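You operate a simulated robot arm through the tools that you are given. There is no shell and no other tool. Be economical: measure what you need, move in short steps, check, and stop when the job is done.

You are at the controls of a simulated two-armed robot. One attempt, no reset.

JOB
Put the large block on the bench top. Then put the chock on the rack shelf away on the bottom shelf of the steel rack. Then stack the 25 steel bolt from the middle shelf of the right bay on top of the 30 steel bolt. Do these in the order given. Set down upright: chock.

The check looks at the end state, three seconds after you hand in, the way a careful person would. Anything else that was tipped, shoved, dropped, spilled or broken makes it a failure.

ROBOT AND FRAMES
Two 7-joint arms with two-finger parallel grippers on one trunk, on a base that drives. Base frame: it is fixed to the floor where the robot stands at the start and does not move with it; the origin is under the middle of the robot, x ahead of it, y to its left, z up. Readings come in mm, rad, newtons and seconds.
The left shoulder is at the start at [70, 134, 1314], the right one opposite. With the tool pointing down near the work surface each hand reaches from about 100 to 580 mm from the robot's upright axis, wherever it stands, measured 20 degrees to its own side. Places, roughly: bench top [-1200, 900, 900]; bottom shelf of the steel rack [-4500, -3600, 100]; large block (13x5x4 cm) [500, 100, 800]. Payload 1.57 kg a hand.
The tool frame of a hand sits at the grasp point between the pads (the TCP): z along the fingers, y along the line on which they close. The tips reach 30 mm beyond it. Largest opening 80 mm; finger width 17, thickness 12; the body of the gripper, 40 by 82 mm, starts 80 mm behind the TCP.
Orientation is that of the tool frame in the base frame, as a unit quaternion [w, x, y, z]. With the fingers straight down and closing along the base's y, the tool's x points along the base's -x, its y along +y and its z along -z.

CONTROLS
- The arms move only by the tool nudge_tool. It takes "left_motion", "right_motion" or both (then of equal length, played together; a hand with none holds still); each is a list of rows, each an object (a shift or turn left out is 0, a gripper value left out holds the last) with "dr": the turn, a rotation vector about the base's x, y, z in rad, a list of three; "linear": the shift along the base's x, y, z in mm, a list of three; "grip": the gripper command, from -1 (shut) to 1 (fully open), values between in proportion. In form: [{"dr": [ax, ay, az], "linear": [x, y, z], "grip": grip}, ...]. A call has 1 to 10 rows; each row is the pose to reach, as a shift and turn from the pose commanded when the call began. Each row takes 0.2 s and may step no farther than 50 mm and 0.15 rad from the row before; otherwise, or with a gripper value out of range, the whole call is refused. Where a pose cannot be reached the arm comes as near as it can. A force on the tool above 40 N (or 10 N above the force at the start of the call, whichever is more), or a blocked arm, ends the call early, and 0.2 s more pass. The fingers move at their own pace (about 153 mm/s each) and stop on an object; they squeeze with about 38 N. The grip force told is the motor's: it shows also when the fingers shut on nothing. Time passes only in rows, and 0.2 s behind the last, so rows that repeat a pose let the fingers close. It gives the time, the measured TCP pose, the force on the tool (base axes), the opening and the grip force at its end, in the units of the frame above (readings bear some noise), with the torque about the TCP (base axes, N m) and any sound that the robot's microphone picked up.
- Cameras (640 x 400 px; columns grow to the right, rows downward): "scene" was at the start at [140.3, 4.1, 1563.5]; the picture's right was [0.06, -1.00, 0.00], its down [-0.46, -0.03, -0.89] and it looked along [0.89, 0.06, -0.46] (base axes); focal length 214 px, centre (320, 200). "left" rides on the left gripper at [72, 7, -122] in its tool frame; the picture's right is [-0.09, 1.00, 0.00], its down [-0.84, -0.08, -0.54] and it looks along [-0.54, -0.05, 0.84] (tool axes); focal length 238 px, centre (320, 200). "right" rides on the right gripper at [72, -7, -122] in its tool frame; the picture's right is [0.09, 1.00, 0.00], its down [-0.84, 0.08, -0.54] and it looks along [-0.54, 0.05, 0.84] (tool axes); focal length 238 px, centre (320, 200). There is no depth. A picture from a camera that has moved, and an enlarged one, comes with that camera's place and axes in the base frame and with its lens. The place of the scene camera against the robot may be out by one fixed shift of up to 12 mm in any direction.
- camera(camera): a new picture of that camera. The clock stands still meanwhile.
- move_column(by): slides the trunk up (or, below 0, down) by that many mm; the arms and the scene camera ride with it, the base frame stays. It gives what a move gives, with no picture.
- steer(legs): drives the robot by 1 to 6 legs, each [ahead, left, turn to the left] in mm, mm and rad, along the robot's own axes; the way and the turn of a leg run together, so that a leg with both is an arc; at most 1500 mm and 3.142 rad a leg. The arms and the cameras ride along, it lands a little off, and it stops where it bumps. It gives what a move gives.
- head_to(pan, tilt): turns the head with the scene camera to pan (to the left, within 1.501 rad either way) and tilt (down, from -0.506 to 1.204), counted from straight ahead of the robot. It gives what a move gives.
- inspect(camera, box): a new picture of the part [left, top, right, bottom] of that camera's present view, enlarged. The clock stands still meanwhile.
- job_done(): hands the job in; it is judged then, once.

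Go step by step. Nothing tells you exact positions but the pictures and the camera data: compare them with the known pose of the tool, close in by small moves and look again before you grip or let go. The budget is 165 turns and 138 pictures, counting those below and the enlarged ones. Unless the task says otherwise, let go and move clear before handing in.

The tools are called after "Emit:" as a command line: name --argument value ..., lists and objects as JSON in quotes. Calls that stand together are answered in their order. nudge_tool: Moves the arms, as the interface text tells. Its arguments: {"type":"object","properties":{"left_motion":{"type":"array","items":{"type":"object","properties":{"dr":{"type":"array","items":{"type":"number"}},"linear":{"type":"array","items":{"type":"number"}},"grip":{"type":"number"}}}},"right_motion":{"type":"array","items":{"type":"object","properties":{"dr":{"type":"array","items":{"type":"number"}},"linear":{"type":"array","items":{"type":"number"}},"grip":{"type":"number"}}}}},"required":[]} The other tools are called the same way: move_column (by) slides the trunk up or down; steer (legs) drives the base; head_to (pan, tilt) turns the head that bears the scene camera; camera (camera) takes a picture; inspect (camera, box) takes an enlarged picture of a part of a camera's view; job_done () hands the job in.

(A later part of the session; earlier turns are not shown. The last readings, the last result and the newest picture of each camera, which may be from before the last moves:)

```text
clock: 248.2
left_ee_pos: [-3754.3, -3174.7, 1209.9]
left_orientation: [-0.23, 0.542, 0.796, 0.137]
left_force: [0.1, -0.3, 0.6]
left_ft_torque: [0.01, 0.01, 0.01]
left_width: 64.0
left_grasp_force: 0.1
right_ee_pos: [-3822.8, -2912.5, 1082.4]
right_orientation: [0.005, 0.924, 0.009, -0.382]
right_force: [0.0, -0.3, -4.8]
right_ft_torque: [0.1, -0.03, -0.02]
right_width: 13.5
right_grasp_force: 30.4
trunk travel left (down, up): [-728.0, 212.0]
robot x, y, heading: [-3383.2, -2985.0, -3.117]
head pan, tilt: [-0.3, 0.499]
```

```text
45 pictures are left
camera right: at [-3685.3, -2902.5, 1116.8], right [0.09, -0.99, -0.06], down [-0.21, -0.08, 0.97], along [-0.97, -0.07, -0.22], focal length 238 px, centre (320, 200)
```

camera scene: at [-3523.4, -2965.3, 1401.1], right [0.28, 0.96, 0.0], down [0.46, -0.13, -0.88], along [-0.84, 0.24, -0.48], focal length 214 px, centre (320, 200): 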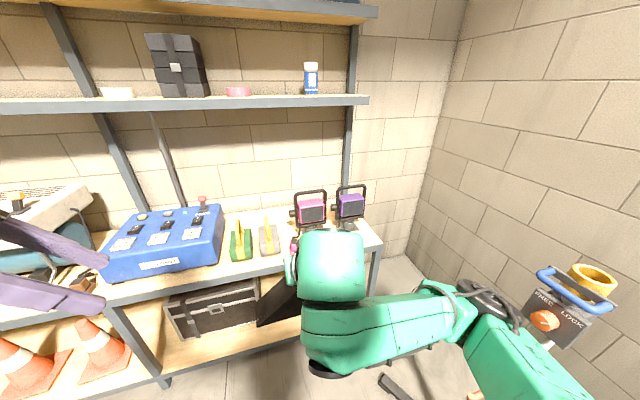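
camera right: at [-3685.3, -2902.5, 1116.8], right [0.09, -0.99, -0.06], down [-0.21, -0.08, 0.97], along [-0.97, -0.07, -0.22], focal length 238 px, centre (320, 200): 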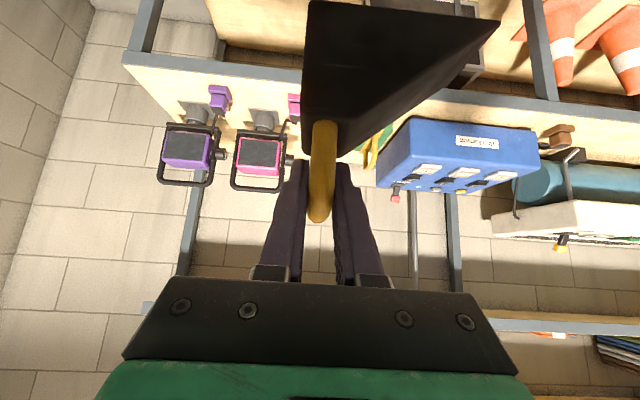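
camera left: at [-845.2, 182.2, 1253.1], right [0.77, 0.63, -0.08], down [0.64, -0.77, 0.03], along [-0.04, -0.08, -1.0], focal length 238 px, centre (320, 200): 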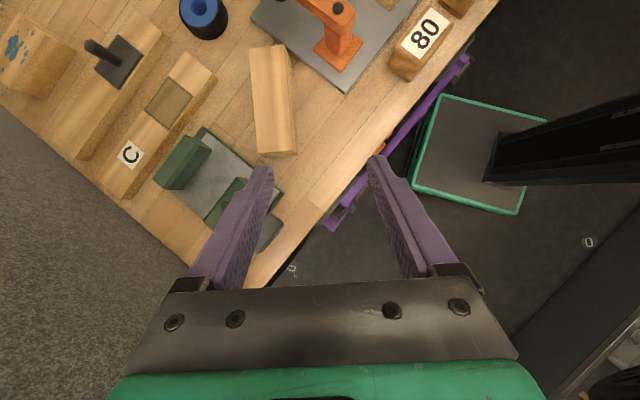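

Tripod on the right has adequate clearance. Lower the trunk in two steps.

Emit:
move_column --by -400

Emit:
move_column --by -220

Emit:
camera --camera "scene"

Emit:
camera --camera "right"

```text
clock: 252.1
left_ee_pos: [-3753.1, -3173.6, 809.5]
left_orientation: [-0.231, 0.542, 0.796, 0.137]
left_force: [0.4, -0.8, 0.7]
left_ft_torque: [-0.01, 0.03, 0.0]
left_width: 64.3
left_grasp_force: 0.0
right_ee_pos: [-3821.6, -2911.7, 681.4]
right_orientation: [0.005, 0.924, 0.01, -0.382]
right_force: [-0.4, 0.4, -5.5]
right_ft_torque: [0.1, -0.01, -0.03]
right_width: 13.7
right_grasp_force: 30.7
trunk travel left (down, up): [-328.0, 612.0]
robot x, y, heading: [-3381.1, -2988.2, -3.123]
head pan, tilt: [-0.3, 0.499]
```

```text
clock: 254.4
left_ee_pos: [-3752.6, -3174.6, 590.6]
left_orientation: [-0.231, 0.542, 0.796, 0.137]
left_force: [0.3, -0.2, -0.3]
left_ft_torque: [0.04, -0.02, 0.03]
left_width: 64.1
left_grasp_force: 0.1
right_ee_pos: [-3821.4, -2912.6, 462.6]
right_orientation: [0.004, 0.924, 0.009, -0.382]
right_force: [-0.1, 0.1, -4.5]
right_ft_torque: [0.12, -0.05, -0.01]
right_width: 13.8
right_grasp_force: 30.0
trunk travel left (down, up): [-108.0, 832.0]
robot x, y, heading: [-3386.5, -2984.8, -3.124]
head pan, tilt: [-0.3, 0.499]
```

```text
44 pictures are left
camera scene: at [-3522.7, -2965.4, 781.2], right [0.28, 0.96, 0.0], down [0.46, -0.13, -0.88], along [-0.84, 0.24, -0.48], focal length 214 px, centre (320, 200)
```

scene: 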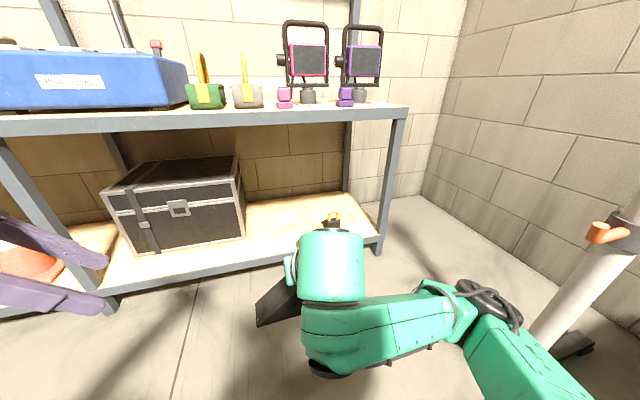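

```text
43 pictures are left
camera right: at [-3684.7, -2902.7, 497.0], right [0.09, -0.99, -0.06], down [-0.21, -0.08, 0.97], along [-0.97, -0.07, -0.21], focal length 238 px, centre (320, 200)
```

right: 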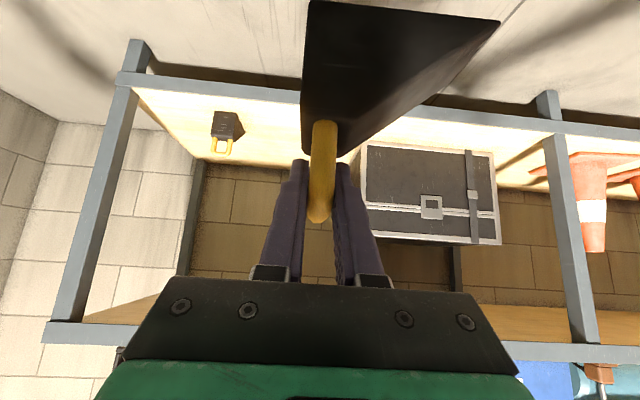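

Shelf lip is at x≈-4237, z≈124. Extend and lower the right hand first, then drive in.

Emit:
nudge_tool --right_motion '[{"linear": [-30, 0, -25]}, {"linear": [-60, 0, -50]}, {"linear": [-90, 0, -75]}, {"linear": [-120, 0, -100]}, {"linear": [-145, 0, -135]}, {"linear": [-160, 0, -165]}]'

Emit:
steer --legs '[[200, 0, -0.017]]'

Emit:
camera --camera "right"

Emit:
camera --camera "scene"

```text
clock: 255.8
left_ee_pos: [-3753.9, -3172.5, 590.2]
left_orientation: [-0.231, 0.542, 0.796, 0.137]
left_force: [-0.5, 0.3, -0.7]
left_ft_torque: [-0.01, 0.0, 0.02]
left_width: 63.9
left_grasp_force: 0.2
right_ee_pos: [-3982.2, -2911.6, 295.5]
right_orientation: [0.004, 0.924, 0.01, -0.381]
right_force: [-0.8, 0.4, -5.2]
right_ft_torque: [0.16, -0.06, -0.01]
right_width: 13.9
right_grasp_force: 29.9
trunk travel left (down, up): [-108.0, 832.0]
robot x, y, heading: [-3385.6, -2984.8, -3.12]
head pan, tilt: [-0.3, 0.499]
```

```text
clock: 257.4
left_ee_pos: [-3957.8, -3169.5, 590.3]
left_orientation: [-0.23, 0.549, 0.791, 0.139]
left_force: [-1.6, 0.5, -0.3]
left_ft_torque: [-0.03, 0.02, 0.01]
left_width: 63.9
left_grasp_force: 0.0
right_ee_pos: [-4180.4, -2904.0, 296.1]
right_orientation: [0.001, 0.925, 0.002, -0.381]
right_force: [0.7, -0.4, -4.9]
right_ft_torque: [0.12, -0.02, 0.01]
right_width: 13.7
right_grasp_force: 29.9
trunk travel left (down, up): [-108.0, 832.0]
robot x, y, heading: [-3585.5, -2990.9, -3.137]
head pan, tilt: [-0.3, 0.499]
```

```text
42 pictures are left
camera right: at [-4043.5, -2897.2, 331.6], right [0.07, -1.0, -0.06], down [-0.21, -0.08, 0.97], along [-0.97, -0.05, -0.22], focal length 238 px, centre (320, 200)
```

right: 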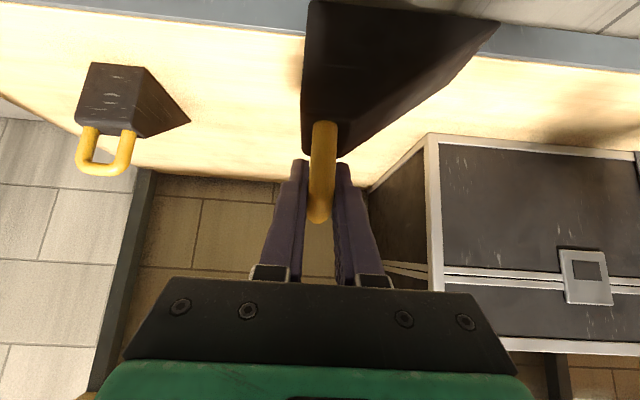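

```text
41 pictures are left
camera scene: at [-3722.9, -2965.1, 781.1], right [0.29, 0.96, 0.0], down [0.46, -0.14, -0.88], along [-0.84, 0.26, -0.48], focal length 214 px, centre (320, 200)
```

scene: 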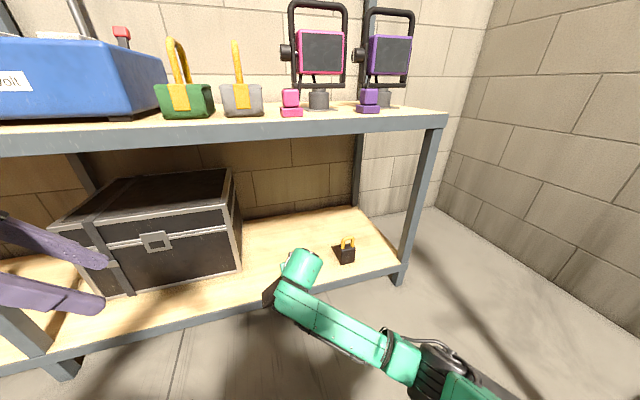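

Path is clear: case corner at (-4406,-3099), other chock at y≥-2690. Drive 150 mm in, then descend to contact.

Emit:
steer --legs '[[150, 0, 0]]'

Emit:
nudge_tool --right_motion '[{"linear": [0, 0, -20]}, {"linear": [0, 0, -40]}, {"linear": [0, 0, -52]}]'

Emit:
camera --camera "right"

Emit:
camera --camera "scene"

```text
clock: 258.8
left_ee_pos: [-4106.8, -3168.9, 588.4]
left_orientation: [-0.228, 0.55, 0.791, 0.14]
left_force: [0.3, -0.2, 0.3]
left_ft_torque: [-0.01, 0.0, -0.04]
left_width: 64.2
left_grasp_force: 0.1
right_ee_pos: [-4330.5, -2904.3, 296.2]
right_orientation: [0.001, 0.924, 0.002, -0.381]
right_force: [-0.2, -0.1, -5.5]
right_ft_torque: [0.1, -0.02, 0.02]
right_width: 13.8
right_grasp_force: 30.1
trunk travel left (down, up): [-108.0, 832.0]
robot x, y, heading: [-3737.3, -2991.5, -3.137]
head pan, tilt: [-0.3, 0.499]
```

```text
clock: 259.6
left_ee_pos: [-4105.3, -3169.3, 593.3]
left_orientation: [-0.23, 0.551, 0.79, 0.139]
left_force: [-0.6, 0.6, 0.0]
left_ft_torque: [-0.05, 0.02, 0.02]
left_width: 64.0
left_grasp_force: 0.0
right_ee_pos: [-4330.6, -2903.9, 248.1]
right_orientation: [0.001, 0.923, 0.002, -0.385]
right_force: [8.2, 4.6, 13.8]
right_ft_torque: [-0.04, -0.44, 0.15]
right_width: 13.8
right_grasp_force: 30.1
trunk travel left (down, up): [-108.0, 832.0]
robot x, y, heading: [-3729.9, -2989.0, -3.141]
head pan, tilt: [-0.3, 0.499]
```

```text
40 pictures are left
camera right: at [-4193.7, -2897.5, 282.8], right [0.07, -1.0, -0.06], down [-0.2, -0.08, 0.98], along [-0.98, -0.05, -0.21], focal length 238 px, centre (320, 200)
```

right: 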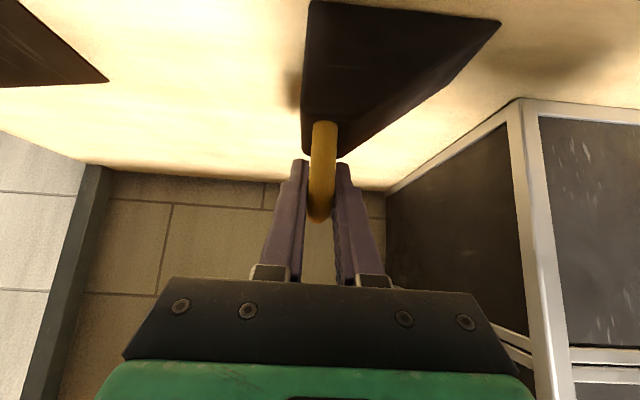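

```text
39 pictures are left
camera scene: at [-3870.8, -2965.2, 782.1], right [0.3, 0.96, 0.0], down [0.46, -0.14, -0.88], along [-0.84, 0.26, -0.48], focal length 214 px, centre (320, 200)
```

scene: 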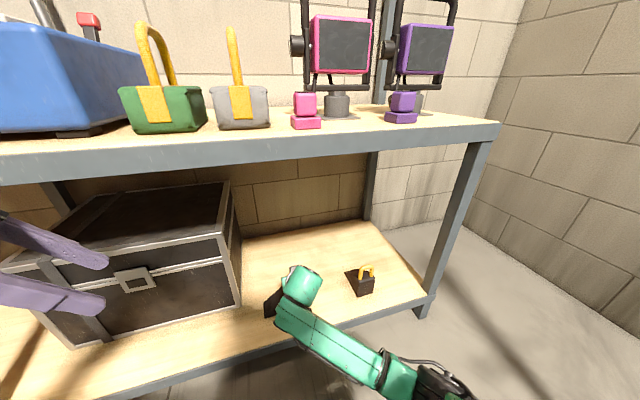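

Torque analysis shows flat contact under the chock (shelf ≈145). Ease the pressure and open.

Emit:
nudge_tool --right_motion '[{"linear": [0, 0, 3]}, {"linear": [0, 0, 3]}]'

Emit:
nudge_tool --right_motion '[{"grip": -0.7}, {"grip": -0.3}, {"grip": 0.0}]'

Emit:
camera --camera "right"

```text
clock: 260.2
left_ee_pos: [-4106.1, -3170.3, 591.1]
left_orientation: [-0.23, 0.549, 0.791, 0.139]
left_force: [-0.3, 0.3, -0.4]
left_ft_torque: [-0.01, 0.0, 0.02]
left_width: 64.0
left_grasp_force: 0.1
right_ee_pos: [-4330.9, -2905.4, 248.1]
right_orientation: [0.0, 0.924, 0.001, -0.383]
right_force: [-7.7, 1.1, 4.5]
right_ft_torque: [0.1, 1.15, -0.21]
right_width: 14.0
right_grasp_force: 30.1
trunk travel left (down, up): [-108.0, 832.0]
robot x, y, heading: [-3733.7, -2988.9, -3.143]
head pan, tilt: [-0.3, 0.499]
```

```text
clock: 261.0
left_ee_pos: [-4106.4, -3170.0, 590.3]
left_orientation: [-0.23, 0.55, 0.791, 0.139]
left_force: [-0.3, 0.1, 0.0]
left_ft_torque: [-0.01, 0.01, 0.0]
left_width: 63.9
left_grasp_force: 0.0
right_ee_pos: [-4331.1, -2904.1, 247.2]
right_orientation: [0.001, 0.925, 0.002, -0.38]
right_force: [0.0, 0.0, -0.2]
right_ft_torque: [0.0, 0.0, 0.04]
right_width: 39.8
right_grasp_force: 0.0
trunk travel left (down, up): [-108.0, 832.0]
robot x, y, heading: [-3739.5, -2992.2, -3.138]
head pan, tilt: [-0.3, 0.499]
```

```text
38 pictures are left
camera right: at [-4193.2, -2897.8, 282.5], right [0.07, -1.0, -0.06], down [-0.21, -0.08, 0.97], along [-0.97, -0.05, -0.22], focal length 238 px, centre (320, 200)
```

right: 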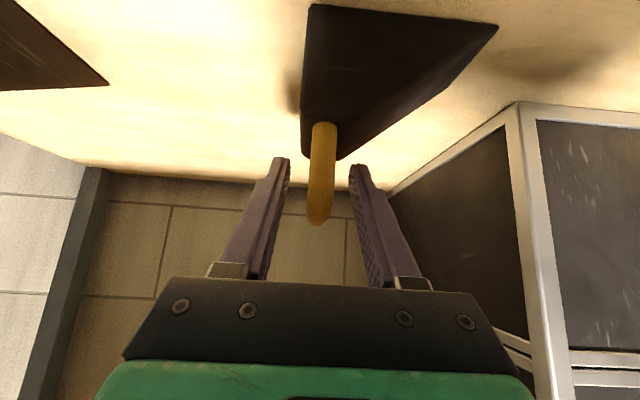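

Released and stable. Withdraw along the tool axis.

Emit:
nudge_tool --right_motion '[{"linear": [15, 0, 20]}, {"linear": [35, 0, 50]}, {"linear": [60, 0, 85]}, {"linear": [80, 0, 110]}]'

Emit:
steer --legs '[[-250, 0, 0]]'

Emit:
camera --camera "scene"

Emit:
camera --camera "right"

```text
clock: 262.0
left_ee_pos: [-4106.7, -3168.8, 591.2]
left_orientation: [-0.23, 0.549, 0.791, 0.139]
left_force: [0.2, 0.0, -0.2]
left_ft_torque: [-0.02, 0.0, 0.04]
left_width: 63.9
left_grasp_force: 0.0
right_ee_pos: [-4249.7, -2902.8, 358.5]
right_orientation: [0.001, 0.925, 0.002, -0.381]
right_force: [-0.4, 0.9, -0.1]
right_ft_torque: [-0.02, 0.0, 0.0]
right_width: 40.0
right_grasp_force: 0.0
trunk travel left (down, up): [-108.0, 832.0]
robot x, y, heading: [-3733.4, -2994.3, -3.139]
head pan, tilt: [-0.3, 0.499]
```

```text
clock: 263.8
left_ee_pos: [-3854.7, -3169.1, 590.5]
left_orientation: [-0.231, 0.549, 0.791, 0.139]
left_force: [-0.1, 0.0, -0.6]
left_ft_torque: [-0.01, -0.02, 0.0]
left_width: 64.0
left_grasp_force: 0.0
right_ee_pos: [-3996.9, -2903.4, 356.8]
right_orientation: [0.002, 0.924, 0.002, -0.382]
right_force: [-1.0, -0.1, -0.1]
right_ft_torque: [0.01, -0.02, -0.01]
right_width: 40.2
right_grasp_force: 0.0
trunk travel left (down, up): [-108.0, 832.0]
robot x, y, heading: [-3477.9, -2991.1, -3.14]
head pan, tilt: [-0.3, 0.499]
```

```text
37 pictures are left
camera scene: at [-3619.3, -2965.0, 781.3], right [0.29, 0.96, 0.0], down [0.46, -0.14, -0.88], along [-0.84, 0.26, -0.48], focal length 214 px, centre (320, 200)
```

scene: 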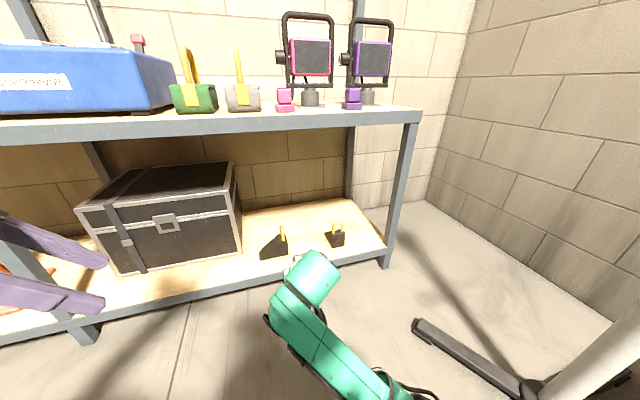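

```text
36 pictures are left
camera right: at [-3859.7, -2896.6, 392.8], right [0.07, -1.0, -0.06], down [-0.21, -0.08, 0.97], along [-0.98, -0.06, -0.21], focal length 238 px, centre (320, 200)
```

right: 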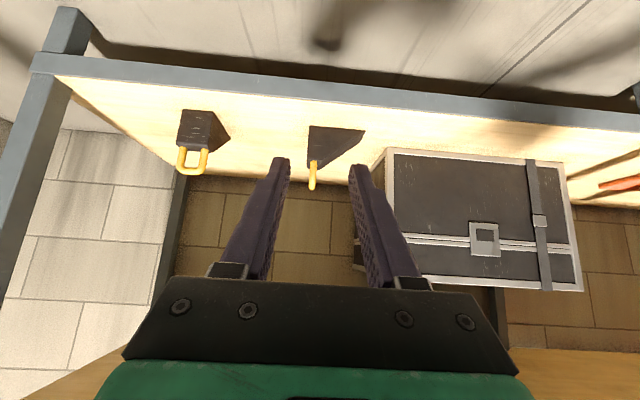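

The chock stands upright on the bottom shelf. Raise the trunk and drive back to the van.

Emit:
move_column --by 400

Emit:
move_column --by 300

Emit:
steer --legs '[[-654, 520, 0], [-654, 525, 0], [-1000, 0, 0], [-1000, 0, 0], [0, 0, -1.57]]'

```text
clock: 267.6
left_ee_pos: [-3853.5, -3167.9, 990.6]
left_orientation: [-0.23, 0.549, 0.792, 0.138]
left_force: [0.2, -0.2, 0.3]
left_ft_torque: [-0.01, -0.03, -0.02]
left_width: 64.0
left_grasp_force: 0.0
right_ee_pos: [-3996.6, -2902.7, 756.3]
right_orientation: [0.002, 0.924, 0.003, -0.382]
right_force: [-0.3, 0.0, 0.0]
right_ft_torque: [-0.02, -0.01, 0.0]
right_width: 39.9
right_grasp_force: 0.1
trunk travel left (down, up): [-508.0, 432.0]
robot x, y, heading: [-3484.1, -2990.1, -3.134]
head pan, tilt: [-0.3, 0.499]
```

```text
clock: 270.6
left_ee_pos: [-3854.9, -3169.3, 1290.0]
left_orientation: [-0.23, 0.549, 0.791, 0.139]
left_force: [-0.1, -0.5, 0.0]
left_ft_torque: [0.03, 0.0, -0.04]
left_width: 64.2
left_grasp_force: 0.1
right_ee_pos: [-3996.4, -2903.6, 1057.5]
right_orientation: [0.002, 0.924, 0.003, -0.382]
right_force: [-0.9, 0.0, -0.6]
right_ft_torque: [0.0, 0.0, -0.04]
right_width: 40.0
right_grasp_force: 0.1
trunk travel left (down, up): [-808.0, 132.0]
robot x, y, heading: [-3479.9, -2984.6, -3.138]
head pan, tilt: [-0.3, 0.499]
```

```text
clock: 292.5
left_ee_pos: [-350.1, -3632.1, 1291.7]
left_orientation: [-0.063, 0.949, 0.166, 0.261]
left_force: [0.2, 0.3, 0.0]
left_ft_torque: [-0.04, 0.0, 0.02]
left_width: 63.8
left_grasp_force: 0.1
right_ee_pos: [-84.9, -3490.6, 1057.3]
right_orientation: [0.27, -0.652, 0.655, 0.269]
right_force: [-0.5, -0.8, -0.3]
right_ft_torque: [-0.02, 0.0, -0.03]
right_width: 39.9
right_grasp_force: 0.0
trunk travel left (down, up): [-808.0, 132.0]
robot x, y, heading: [-176.1, -4004.8, 1.566]
head pan, tilt: [-0.3, 0.499]
```

Emit:
steer --legs '[[1300, 70, 0], [1300, 0, 0], [1300, 0, 0], [0, 0, -1.566]]'

Emit:
head_to --pan -0.25 --tilt 0.5

Emit:
camera --camera "scene"

```text
clock: 315.2
left_ee_pos: [145.1, 99.6, 1290.8]
left_orientation: [0.138, 0.792, -0.548, 0.23]
left_force: [-0.5, -0.4, -0.2]
left_ft_torque: [0.03, 0.02, 0.0]
left_width: 64.1
left_grasp_force: 0.1
right_ee_pos: [289.8, -164.2, 1057.2]
right_orientation: [0.382, -0.004, 0.924, 0.001]
right_force: [0.3, -0.3, -0.7]
right_ft_torque: [-0.01, 0.03, -0.03]
right_width: 40.1
right_grasp_force: 0.1
trunk travel left (down, up): [-808.0, 132.0]
robot x, y, heading: [-228.6, -81.6, 0.0]
head pan, tilt: [-0.3, 0.499]
```

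```text
clock: 315.9
left_ee_pos: [145.6, 99.3, 1290.8]
left_orientation: [0.139, 0.792, -0.548, 0.23]
left_force: [-0.4, 0.2, -0.3]
left_ft_torque: [0.01, 0.01, 0.0]
left_width: 63.7
left_grasp_force: 0.0
right_ee_pos: [288.3, -165.2, 1058.6]
right_orientation: [0.382, -0.003, 0.924, 0.001]
right_force: [0.3, 1.0, 0.3]
right_ft_torque: [0.0, -0.01, 0.0]
right_width: 40.0
right_grasp_force: 0.1
trunk travel left (down, up): [-808.0, 132.0]
robot x, y, heading: [-227.2, -78.9, 0.005]
head pan, tilt: [-0.25, 0.499]
```

```text
35 pictures are left
camera scene: at [-90.0, -103.5, 1481.3], right [-0.24, -0.97, 0.0], down [-0.46, 0.12, -0.88], along [0.85, -0.21, -0.48], focal length 214 px, centre (320, 200)
```

scene: 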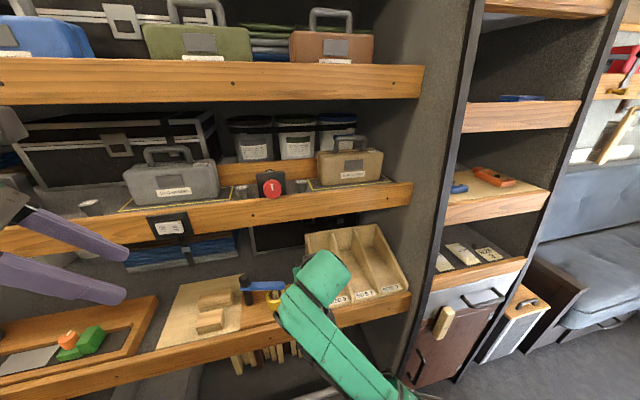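

Emit:
inspect --camera "scene" --box '[215, 155, 345, 236]'

```text
4.92 times, centred on (280, 196) of scene
camera zoom: at [-90.0, -103.5, 1481.3], right [-0.24, -0.97, 0.0], down [-0.46, 0.12, -0.88], along [0.85, -0.21, -0.48], focal length 1056 px, centre (517, 222)
```

zoom: 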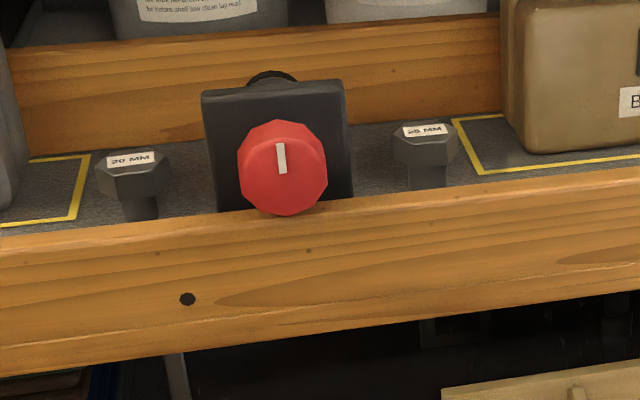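

The 25 bolt is at about (527,-195,1200), with ~27 mm clearance to the switch. Raise trunk and hand, then approach.

Emit:
move_column --by 100

Emit:
nudge_tool --right_motion '[{"linear": [0, -10, 40], "grip": 0.4}, {"linear": [0, -20, 80]}, {"linear": [0, -30, 110]}]'

Emit:
steer --legs '[[110, 0, 0]]'

Emit:
camera --camera "right"

```text
clock: 317.2
left_ee_pos: [144.4, 100.0, 1390.8]
left_orientation: [0.139, 0.792, -0.548, 0.23]
left_force: [-0.1, -0.3, 0.1]
left_ft_torque: [-0.03, 0.02, 0.02]
left_width: 64.1
left_grasp_force: 0.0
right_ee_pos: [288.6, -165.6, 1157.1]
right_orientation: [0.382, -0.003, 0.924, 0.002]
right_force: [0.1, 0.2, -0.9]
right_ft_torque: [0.01, 0.0, 0.04]
right_width: 39.8
right_grasp_force: 0.0
trunk travel left (down, up): [-908.0, 32.0]
robot x, y, heading: [-227.4, -78.0, 0.004]
head pan, tilt: [-0.25, 0.499]
```

```text
clock: 318.0
left_ee_pos: [145.2, 101.4, 1390.3]
left_orientation: [0.138, 0.792, -0.548, 0.231]
left_force: [0.3, 0.0, -0.3]
left_ft_torque: [-0.01, 0.0, -0.02]
left_width: 63.9
left_grasp_force: 0.0
right_ee_pos: [288.9, -194.7, 1268.2]
right_orientation: [0.381, -0.004, 0.925, 0.001]
right_force: [0.3, 0.6, -0.7]
right_ft_torque: [0.01, -0.04, 0.01]
right_width: 55.8
right_grasp_force: 0.0
trunk travel left (down, up): [-908.0, 32.0]
robot x, y, heading: [-225.4, -82.2, 0.003]
head pan, tilt: [-0.25, 0.499]
```

```text
clock: 319.2
left_ee_pos: [248.7, 99.2, 1391.7]
left_orientation: [0.138, 0.791, -0.55, 0.231]
left_force: [-0.1, -0.5, 0.3]
left_ft_torque: [0.01, -0.05, 0.01]
left_width: 64.1
left_grasp_force: 0.1
right_ee_pos: [394.4, -195.4, 1270.6]
right_orientation: [0.383, -0.002, 0.924, 0.002]
right_force: [-0.7, -0.6, 0.0]
right_ft_torque: [0.01, -0.02, 0.0]
right_width: 55.8
right_grasp_force: 0.2
trunk travel left (down, up): [-908.0, 32.0]
robot x, y, heading: [-117.5, -81.2, 0.002]
head pan, tilt: [-0.25, 0.499]
```

```text
33 pictures are left
camera right: at [256.9, -204.3, 1304.6], right [-0.07, 1.0, -0.06], down [0.21, 0.08, 0.98], along [0.98, 0.06, -0.21], focal length 238 px, centre (320, 200)
```

right: 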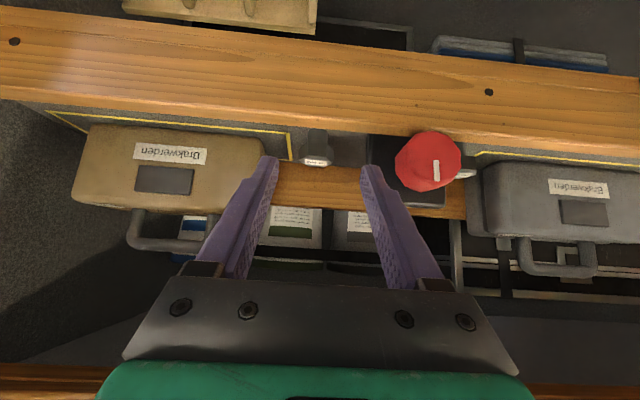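

Emit:
inspect --camera "right" --box '[250, 100, 410, 200]'

```text
4.00 times, centred on (330, 150) of right
camera zoom: at [256.9, -204.3, 1304.6], right [-0.07, 1.0, -0.06], down [0.21, 0.08, 0.98], along [0.98, 0.06, -0.21], focal length 953 px, centre (280, 400)
```

zoom: 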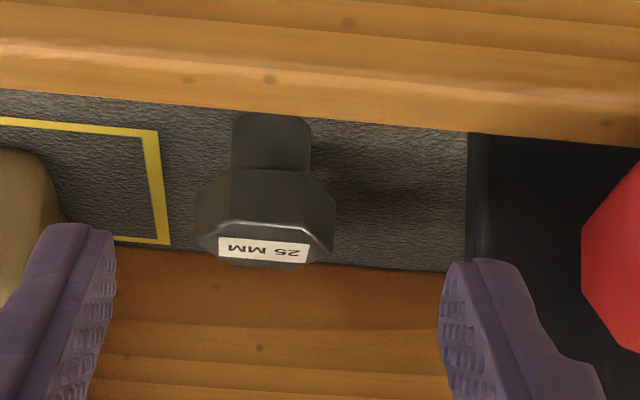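

The bolt head is corner-to-corner along y (≈42 mm), top z≈1200 at x≈528. Drive 70 mm in and descend partway, then check.

Emit:
steer --legs '[[70, 0, 0]]'

Emit:
nudge_tool --right_motion '[{"linear": [15, 0, -20]}, {"linear": [30, 0, -42]}]'

Emit:
camera --camera "right"

```text
clock: 320.2
left_ee_pos: [314.3, 99.4, 1394.0]
left_orientation: [0.137, 0.79, -0.55, 0.234]
left_force: [0.1, -0.7, -0.5]
left_ft_torque: [0.03, -0.03, 0.07]
left_width: 63.9
left_grasp_force: 0.0
right_ee_pos: [457.9, -195.4, 1271.1]
right_orientation: [0.385, -0.002, 0.923, 0.001]
right_force: [-0.4, 0.2, 0.0]
right_ft_torque: [0.02, -0.02, 0.04]
right_width: 55.9
right_grasp_force: 0.0
trunk travel left (down, up): [-908.0, 32.0]
robot x, y, heading: [-53.4, -79.3, 0.005]
head pan, tilt: [-0.25, 0.499]
```

```text
clock: 320.8
left_ee_pos: [321.0, 98.1, 1392.4]
left_orientation: [0.139, 0.791, -0.55, 0.232]
left_force: [0.3, 0.1, -0.4]
left_ft_torque: [0.0, -0.01, 0.01]
left_width: 64.1
left_grasp_force: 0.1
right_ee_pos: [495.5, -196.9, 1227.5]
right_orientation: [0.383, -0.003, 0.924, 0.002]
right_force: [-0.1, -0.6, -0.6]
right_ft_torque: [0.02, 0.0, -0.01]
right_width: 55.8
right_grasp_force: 0.1
trunk travel left (down, up): [-908.0, 32.0]
robot x, y, heading: [-47.7, -77.6, -0.004]
head pan, tilt: [-0.25, 0.499]
```

```text
31 pictures are left
camera right: at [358.6, -204.3, 1261.9], right [-0.07, 1.0, -0.06], down [0.21, 0.08, 0.98], along [0.98, 0.06, -0.21], focal length 238 px, centre (320, 200)
```

right: 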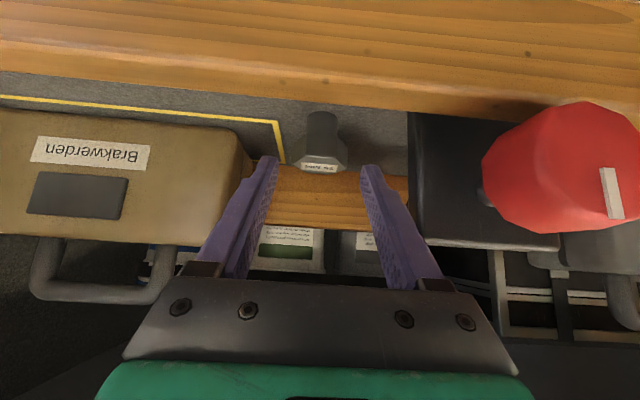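

Emit:
inspect --camera "right" --box '[240, 90, 420, 200]'

```text
3.56 times, centred on (330, 145) of right
camera zoom: at [358.6, -204.3, 1261.9], right [-0.07, 1.0, -0.06], down [0.21, 0.08, 0.98], along [0.98, 0.06, -0.21], focal length 848 px, centre (284, 396)
```

zoom: 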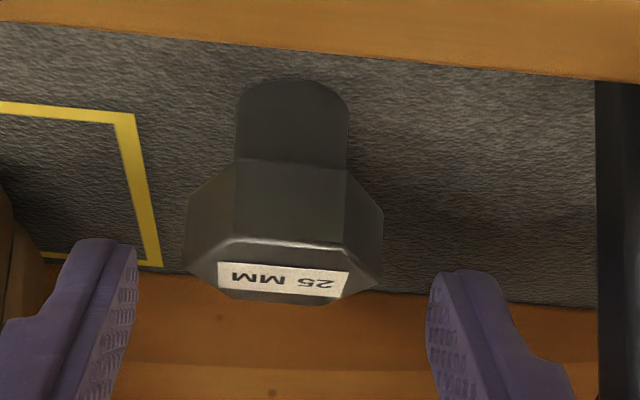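

Refined: head center (535,-195), z 1180–1196, shelf 1157. Move in to TCP (528,-195,1195) and close.

Emit:
nudge_tool --right_motion '[{"linear": [16, 2, -16]}, {"linear": [32, 2, -32]}]'

Emit:
inspect --camera "right" --box '[220, 70, 420, 195]'

```text
clock: 321.4
left_ee_pos: [323.7, 99.7, 1390.8]
left_orientation: [0.138, 0.791, -0.549, 0.231]
left_force: [-0.6, 0.8, -0.9]
left_ft_torque: [-0.01, 0.03, 0.02]
left_width: 64.0
left_grasp_force: 0.1
right_ee_pos: [529.3, -194.6, 1193.4]
right_orientation: [0.382, -0.003, 0.924, 0.002]
right_force: [0.3, 0.2, -0.6]
right_ft_torque: [-0.03, -0.01, -0.01]
right_width: 56.1
right_grasp_force: 0.1
trunk travel left (down, up): [-908.0, 32.0]
robot x, y, heading: [-47.8, -78.4, 0.004]
head pan, tilt: [-0.25, 0.499]
```

```text
3.20 times, centred on (320, 132) of right
camera zoom: at [393.4, -202.5, 1228.0], right [-0.07, 1.0, -0.06], down [0.21, 0.08, 0.97], along [0.98, 0.06, -0.21], focal length 763 px, centre (320, 416)
```

zoom: 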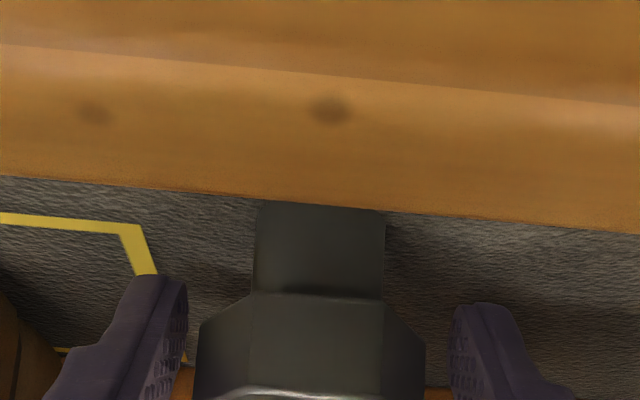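

Emit:
nudge_tool --right_motion '[{"linear": [0, -1.5, 0], "grip": 0.2}, {"linear": [0, -1.5, 0], "grip": 0.0}, {"linear": [0, -1.5, 0], "grip": -1}, {"linear": [0, -1.5, 0], "grip": -1}]'

Emit:
nudge_tool --right_motion '[{"linear": [0, 0, 10]}, {"linear": [0, 0, 30]}]'

Emit:
camera --camera "right"

```text
clock: 322.4
left_ee_pos: [324.4, 100.4, 1392.9]
left_orientation: [0.137, 0.791, -0.55, 0.23]
left_force: [-0.2, 0.6, 0.9]
left_ft_torque: [0.0, -0.04, 0.03]
left_width: 64.0
left_grasp_force: 0.0
right_ee_pos: [530.1, -195.0, 1193.7]
right_orientation: [0.382, -0.003, 0.924, 0.003]
right_force: [1.0, -0.9, 0.7]
right_ft_torque: [-0.04, -0.03, -0.01]
right_width: 41.6
right_grasp_force: 37.8
trunk travel left (down, up): [-908.0, 32.0]
robot x, y, heading: [-46.9, -81.4, 0.002]
head pan, tilt: [-0.25, 0.499]
```

```text
clock: 323.0
left_ee_pos: [324.2, 99.6, 1390.5]
left_orientation: [0.138, 0.791, -0.549, 0.231]
left_force: [0.4, -0.1, -0.2]
left_ft_torque: [-0.02, 0.0, -0.05]
left_width: 63.9
left_grasp_force: 0.1
right_ee_pos: [527.8, -196.5, 1223.9]
right_orientation: [0.381, -0.003, 0.925, 0.002]
right_force: [0.9, -0.7, -1.2]
right_ft_torque: [0.0, -0.01, -0.01]
right_width: 41.7
right_grasp_force: 38.0
trunk travel left (down, up): [-908.0, 32.0]
robot x, y, heading: [-47.7, -80.2, -0.004]
head pan, tilt: [-0.25, 0.499]
```

```text
28 pictures are left
camera right: at [393.0, -203.6, 1258.9], right [-0.07, 1.0, -0.06], down [0.21, 0.08, 0.97], along [0.97, 0.06, -0.22], focal length 238 px, centre (320, 200)
```

right: 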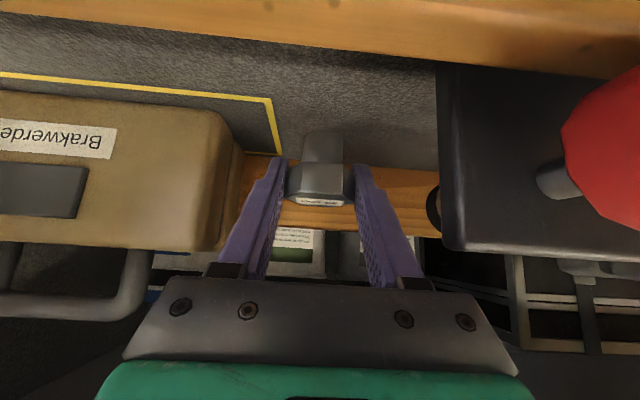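

Bolt is held upright. Lift over the rail, back out, and drive left to the 30 bolt.

Emit:
nudge_tool --right_motion '[{"linear": [0, 0, 25]}, {"linear": [0, 0, 45]}]'

Emit:
steer --legs '[[-130, 0, 0], [0, 550, 0]]'

Emit:
camera --camera "right"

Emit:
camera --camera "scene"

```text
clock: 323.6
left_ee_pos: [323.9, 99.5, 1391.6]
left_orientation: [0.139, 0.791, -0.55, 0.23]
left_force: [0.1, 0.7, -0.5]
left_ft_torque: [0.01, 0.02, 0.05]
left_width: 64.0
left_grasp_force: 0.0
right_ee_pos: [529.3, -194.9, 1269.4]
right_orientation: [0.382, -0.003, 0.924, 0.002]
right_force: [-0.5, -0.7, -1.0]
right_ft_torque: [0.03, 0.01, -0.04]
right_width: 41.5
right_grasp_force: 38.0
trunk travel left (down, up): [-908.0, 32.0]
robot x, y, heading: [-46.9, -76.7, 0.005]
head pan, tilt: [-0.25, 0.499]
```

```text
clock: 327.7
left_ee_pos: [191.6, 649.2, 1390.9]
left_orientation: [0.138, 0.792, -0.548, 0.23]
left_force: [1.1, 0.1, 0.4]
left_ft_torque: [0.02, 0.0, 0.03]
left_width: 63.7
left_grasp_force: 0.1
right_ee_pos: [398.3, 354.5, 1268.7]
right_orientation: [0.382, -0.004, 0.924, 0.003]
right_force: [-0.6, 0.1, -1.1]
right_ft_torque: [-0.03, -0.04, 0.0]
right_width: 41.9
right_grasp_force: 38.7
trunk travel left (down, up): [-908.0, 32.0]
robot x, y, heading: [-178.3, 472.7, 0.005]
head pan, tilt: [-0.25, 0.499]
```

```text
27 pictures are left
camera right: at [260.8, 346.3, 1304.1], right [-0.07, 1.0, -0.06], down [0.21, 0.08, 0.97], along [0.97, 0.06, -0.21], focal length 238 px, centre (320, 200)
```

right: 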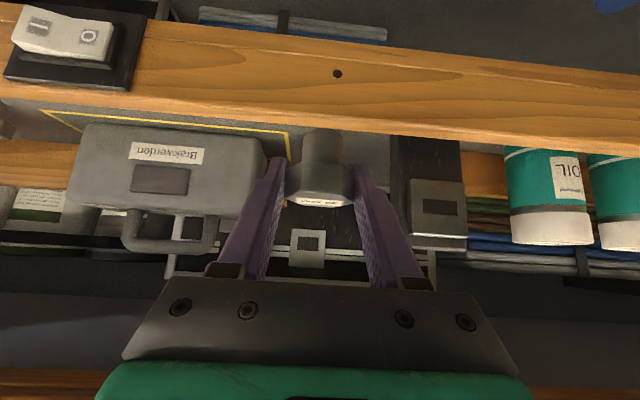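

```text
26 pictures are left
camera scene: at [-43.6, 445.4, 1581.2], right [-0.24, -0.97, 0.0], down [-0.46, 0.12, -0.88], along [0.85, -0.21, -0.48], focal length 214 px, centre (320, 200)
```

scene: 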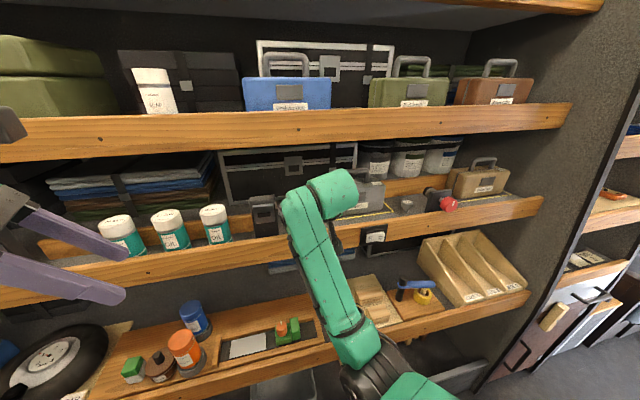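

The held bolt hides the target. Raise the hand 70 mm to see the 30 bolt beneath.

Emit:
nudge_tool --right_motion '[{"linear": [0, 0, 35]}, {"linear": [0, 0, 70]}]'

Emit:
inspect --camera "right" --box '[240, 60, 400, 160]'

```text
clock: 328.3
left_ee_pos: [190.4, 650.8, 1391.4]
left_orientation: [0.137, 0.792, -0.549, 0.231]
left_force: [-0.9, 0.0, 0.2]
left_ft_torque: [-0.02, 0.02, 0.0]
left_width: 64.2
left_grasp_force: 0.1
right_ee_pos: [398.3, 356.4, 1338.8]
right_orientation: [0.381, -0.004, 0.925, 0.002]
right_force: [-1.1, 0.2, -0.8]
right_ft_torque: [0.02, -0.01, -0.02]
right_width: 42.0
right_grasp_force: 37.9
trunk travel left (down, up): [-908.0, 32.0]
robot x, y, heading: [-179.2, 469.7, 0.004]
head pan, tilt: [-0.25, 0.499]
```

```text
4.00 times, centred on (320, 110) of right
camera zoom: at [261.1, 347.5, 1374.4], right [-0.07, 1.0, -0.06], down [0.21, 0.08, 0.97], along [0.97, 0.06, -0.22], focal length 953 px, centre (320, 560)
```

zoom: 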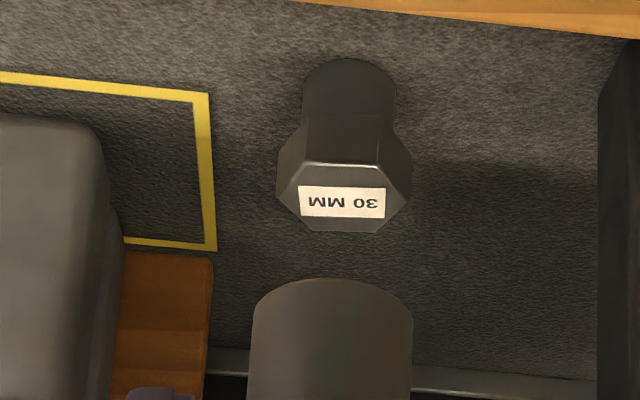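

Emit:
steer --legs '[[60, 0, -0.004]]'

Emit:
inspect --camera "right" --box '[240, 20, 400, 120]'

```text
clock: 329.2
left_ee_pos: [239.1, 649.6, 1395.2]
left_orientation: [0.136, 0.789, -0.551, 0.233]
left_force: [-1.2, -0.1, 0.9]
left_ft_torque: [-0.01, -0.07, 0.05]
left_width: 63.8
left_grasp_force: 0.0
right_ee_pos: [444.7, 353.5, 1344.7]
right_orientation: [0.386, -0.001, 0.922, 0.001]
right_force: [-1.3, 0.1, -1.0]
right_ft_torque: [-0.01, -0.02, 0.01]
right_width: 41.6
right_grasp_force: 38.0
trunk travel left (down, up): [-908.0, 32.0]
robot x, y, heading: [-120.7, 468.6, 0.001]
head pan, tilt: [-0.25, 0.499]
```

```text
4.00 times, centred on (320, 70) of right
camera zoom: at [308.5, 346.4, 1378.5], right [-0.07, 1.0, -0.07], down [0.2, 0.08, 0.98], along [0.98, 0.05, -0.21], focal length 953 px, centre (320, 720)
```

zoom: 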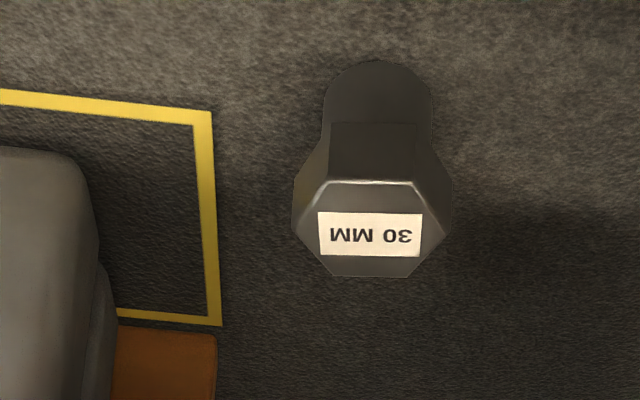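

The 30 bolt head: center ≈(534,364), top ≈1194. Target TCP for stacking ≈(529,363.5,~1232). Align in y first and advance above it.

Emit:
nudge_tool --right_motion '[{"linear": [0, 8, 0]}, {"linear": [0, 8, -10]}]'

```text
clock: 329.8
left_ee_pos: [247.3, 649.0, 1392.3]
left_orientation: [0.138, 0.79, -0.551, 0.231]
left_force: [-0.7, -0.3, -0.2]
left_ft_torque: [-0.02, -0.01, 0.03]
left_width: 63.9
left_grasp_force: 0.1
right_ee_pos: [452.3, 362.1, 1330.1]
right_orientation: [0.384, -0.002, 0.923, 0.001]
right_force: [-1.4, -0.3, -1.2]
right_ft_torque: [0.01, -0.02, -0.01]
right_width: 41.6
right_grasp_force: 38.2
trunk travel left (down, up): [-908.0, 32.0]
robot x, y, heading: [-128.9, 474.9, -0.001]
head pan, tilt: [-0.25, 0.499]
```

Emit:
nudge_tool --right_motion '[{"linear": [0, 1, -25]}, {"linear": [0, 1, -48]}]'

Emit:
steer --legs '[[65, 0, 0]]'

Emit:
nudge_tool --right_motion '[{"linear": [0, 0, 0]}, {"linear": [0, 0, 0]}]'

Emit:
camera --camera "right"

Emit:
camera --camera "scene"

```text
clock: 330.4
left_ee_pos: [249.5, 649.2, 1392.6]
left_orientation: [0.139, 0.791, -0.55, 0.231]
left_force: [-0.6, 0.0, 0.3]
left_ft_torque: [0.02, -0.02, 0.02]
left_width: 64.1
left_grasp_force: 0.1
right_ee_pos: [457.1, 364.0, 1281.2]
right_orientation: [0.382, -0.002, 0.924, 0.002]
right_force: [-0.1, 0.1, -0.8]
right_ft_torque: [-0.01, 0.02, -0.01]
right_width: 41.8
right_grasp_force: 37.6
trunk travel left (down, up): [-908.0, 32.0]
robot x, y, heading: [-119.1, 466.3, 0.002]
head pan, tilt: [-0.25, 0.499]
```

```text
clock: 331.4
left_ee_pos: [304.4, 650.2, 1395.6]
left_orientation: [0.136, 0.79, -0.551, 0.234]
left_force: [-1.3, -0.5, 0.0]
left_ft_torque: [0.02, -0.09, 0.02]
left_width: 64.0
left_grasp_force: 0.0
right_ee_pos: [511.9, 364.2, 1286.2]
right_orientation: [0.386, -0.001, 0.922, 0.0]
right_force: [-0.3, -0.6, -1.8]
right_ft_torque: [-0.02, -0.05, 0.02]
right_width: 41.7
right_grasp_force: 38.2
trunk travel left (down, up): [-908.0, 32.0]
robot x, y, heading: [-55.1, 469.4, -0.001]
head pan, tilt: [-0.25, 0.499]
```

```text
clock: 332.0
left_ee_pos: [310.1, 650.2, 1392.7]
left_orientation: [0.137, 0.79, -0.55, 0.233]
left_force: [-0.9, 0.3, -0.3]
left_ft_torque: [0.02, -0.01, 0.03]
left_width: 64.0
left_grasp_force: 0.0
right_ee_pos: [517.9, 363.8, 1283.0]
right_orientation: [0.384, -0.002, 0.924, 0.001]
right_force: [-1.1, -0.3, -1.8]
right_ft_torque: [0.05, -0.02, -0.01]
right_width: 41.8
right_grasp_force: 37.6
trunk travel left (down, up): [-908.0, 32.0]
robot x, y, heading: [-61.2, 470.8, 0.002]
head pan, tilt: [-0.25, 0.499]
```

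```text
23 pictures are left
camera right: at [380.7, 356.0, 1317.6], right [-0.07, 1.0, -0.06], down [0.21, 0.08, 0.98], along [0.98, 0.05, -0.21], focal length 238 px, centre (320, 200)
```

right: 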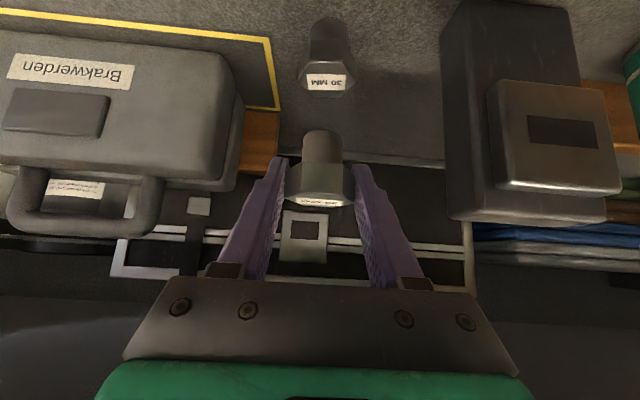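

```text
22 pictures are left
camera scene: at [74.9, 447.1, 1581.8], right [-0.25, -0.97, 0.0], down [-0.46, 0.12, -0.88], along [0.85, -0.22, -0.48], focal length 214 px, centre (320, 200)
```

scene: 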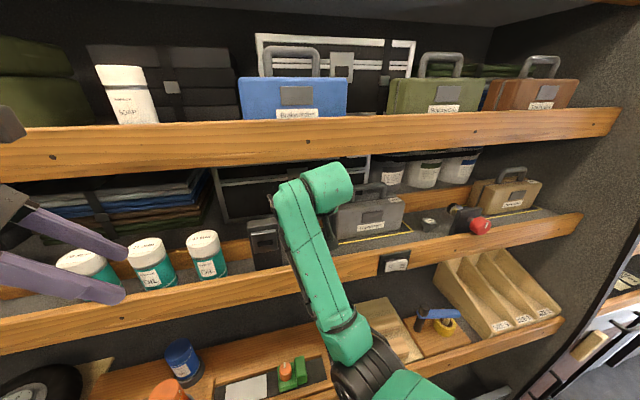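

Both bolts visible in the wrist view. Zoom for precise relative position.

Emit:
inspect --camera "right" --box '[240, 10, 416, 120]'

Emit:
inspect --camera "right" --box '[240, 110, 416, 220]'

```text
3.64 times, centred on (328, 65) of right
camera zoom: at [380.7, 356.0, 1317.6], right [-0.07, 1.0, -0.06], down [0.21, 0.08, 0.98], along [0.98, 0.05, -0.21], focal length 867 px, centre (291, 691)
```

zoom: 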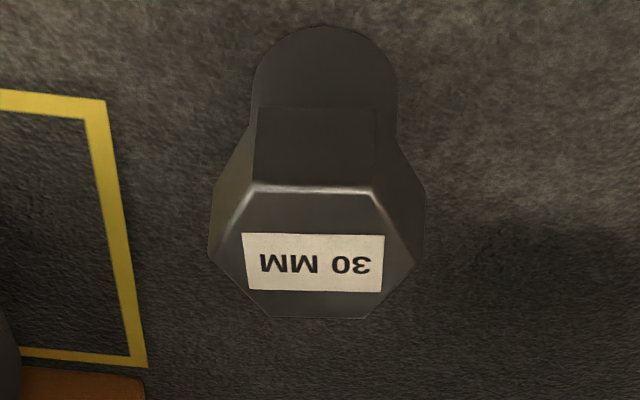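

```text
3.64 times, centred on (328, 165) of right
camera zoom: at [380.7, 356.0, 1317.6], right [-0.07, 1.0, -0.06], down [0.21, 0.08, 0.98], along [0.98, 0.05, -0.21], focal length 867 px, centre (291, 327)
```

zoom: 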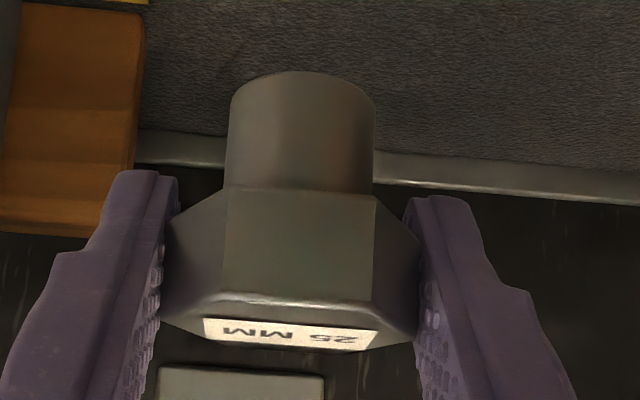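

Relative alignment: target head center (536,363), top ≈1192; held bolt is aligned in y, needs ≈+12 mm in x. Move there and lower to just above.

Emit:
nudge_tool --right_motion '[{"linear": [6, 0, -10]}, {"linear": [11, 0, -22]}, {"linear": [11, 0, -34]}, {"linear": [11, 0, -34]}]'

Emit:
inspect --camera "right" --box '[240, 50, 416, 220]'

```text
clock: 333.0
left_ee_pos: [316.8, 649.4, 1390.6]
left_orientation: [0.138, 0.791, -0.55, 0.23]
left_force: [1.2, 0.1, -0.1]
left_ft_torque: [-0.01, 0.0, -0.02]
left_width: 64.1
left_grasp_force: 0.0
right_ee_pos: [533.6, 364.7, 1247.4]
right_orientation: [0.381, -0.002, 0.924, 0.001]
right_force: [-0.1, 0.4, -1.5]
right_ft_torque: [-0.01, 0.0, -0.03]
right_width: 41.5
right_grasp_force: 38.6
trunk travel left (down, up): [-908.0, 32.0]
robot x, y, heading: [-55.5, 469.9, -0.001]
head pan, tilt: [-0.25, 0.499]
```

```text
2.35 times, centred on (328, 135) of right
camera zoom: at [396.8, 356.2, 1281.6], right [-0.07, 1.0, -0.06], down [0.21, 0.08, 0.97], along [0.98, 0.05, -0.21], focal length 561 px, centre (301, 353)
```

zoom: 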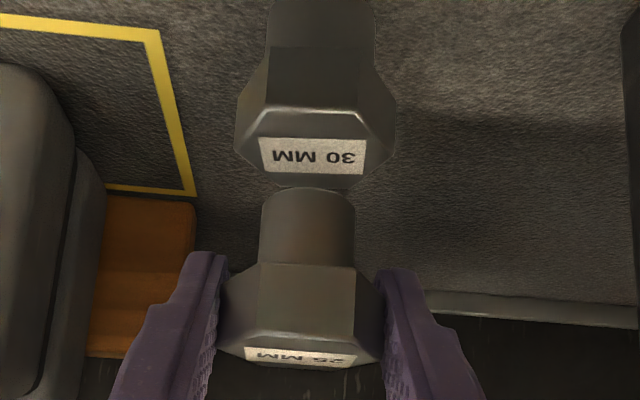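

Aligned within a few mm; gap ≈16 mm. Lower with small correction, then feel for contact.

Emit:
nudge_tool --right_motion '[{"linear": [2, 1, -6]}, {"linear": [2, 1, -11]}, {"linear": [2, 1, -11]}]'

Emit:
inspect --camera "right" --box '[240, 50, 416, 220]'

```text
clock: 333.8
left_ee_pos: [316.0, 649.8, 1392.1]
left_orientation: [0.139, 0.79, -0.55, 0.232]
left_force: [-0.5, 0.0, 0.0]
left_ft_torque: [0.02, 0.0, -0.04]
left_width: 64.0
left_grasp_force: 0.2
right_ee_pos: [534.3, 365.7, 1236.4]
right_orientation: [0.382, -0.002, 0.924, 0.001]
right_force: [-0.4, 1.0, -1.2]
right_ft_torque: [0.03, 0.02, -0.02]
right_width: 41.6
right_grasp_force: 38.4
trunk travel left (down, up): [-908.0, 32.0]
robot x, y, heading: [-59.7, 470.6, -0.002]
head pan, tilt: [-0.25, 0.499]
```

```text
2.35 times, centred on (328, 135) of right
camera zoom: at [398.1, 357.1, 1271.0], right [-0.07, 1.0, -0.06], down [0.21, 0.08, 0.97], along [0.98, 0.05, -0.21], focal length 561 px, centre (301, 353)
```

zoom: 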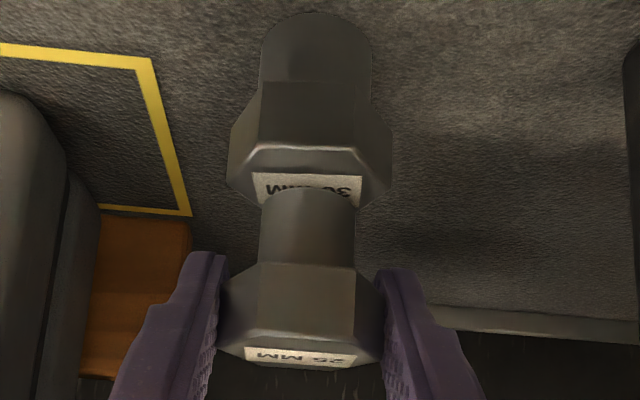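

Emit:
nudge_tool --right_motion '[{"linear": [0, 0, -2]}, {"linear": [0, 0, -3.5]}, {"linear": [0, 0, -5]}]'

Emit:
inspect --camera "right" --box '[240, 50, 416, 220]'

```text
clock: 334.6
left_ee_pos: [314.5, 649.1, 1392.1]
left_orientation: [0.139, 0.79, -0.55, 0.232]
left_force: [0.2, 0.6, -1.1]
left_ft_torque: [-0.06, -0.03, 0.0]
left_width: 64.0
left_grasp_force: 0.0
right_ee_pos: [534.5, 365.6, 1233.9]
right_orientation: [0.384, -0.002, 0.923, 0.002]
right_force: [2.5, -0.3, 7.9]
right_ft_torque: [-0.02, -0.02, 0.0]
right_width: 41.6
right_grasp_force: 38.7
trunk travel left (down, up): [-908.0, 32.0]
robot x, y, heading: [-58.8, 474.6, 0.002]
head pan, tilt: [-0.25, 0.499]
```

```text
2.35 times, centred on (328, 135) of right
camera zoom: at [397.6, 357.3, 1267.5], right [-0.07, 1.0, -0.06], down [0.2, 0.08, 0.98], along [0.98, 0.05, -0.21], focal length 561 px, centre (301, 353)
```

zoom: 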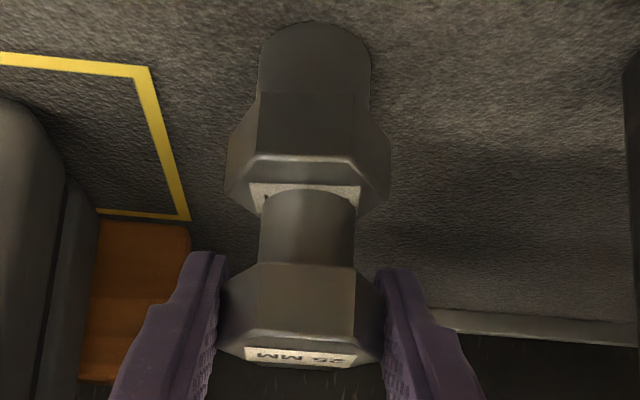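

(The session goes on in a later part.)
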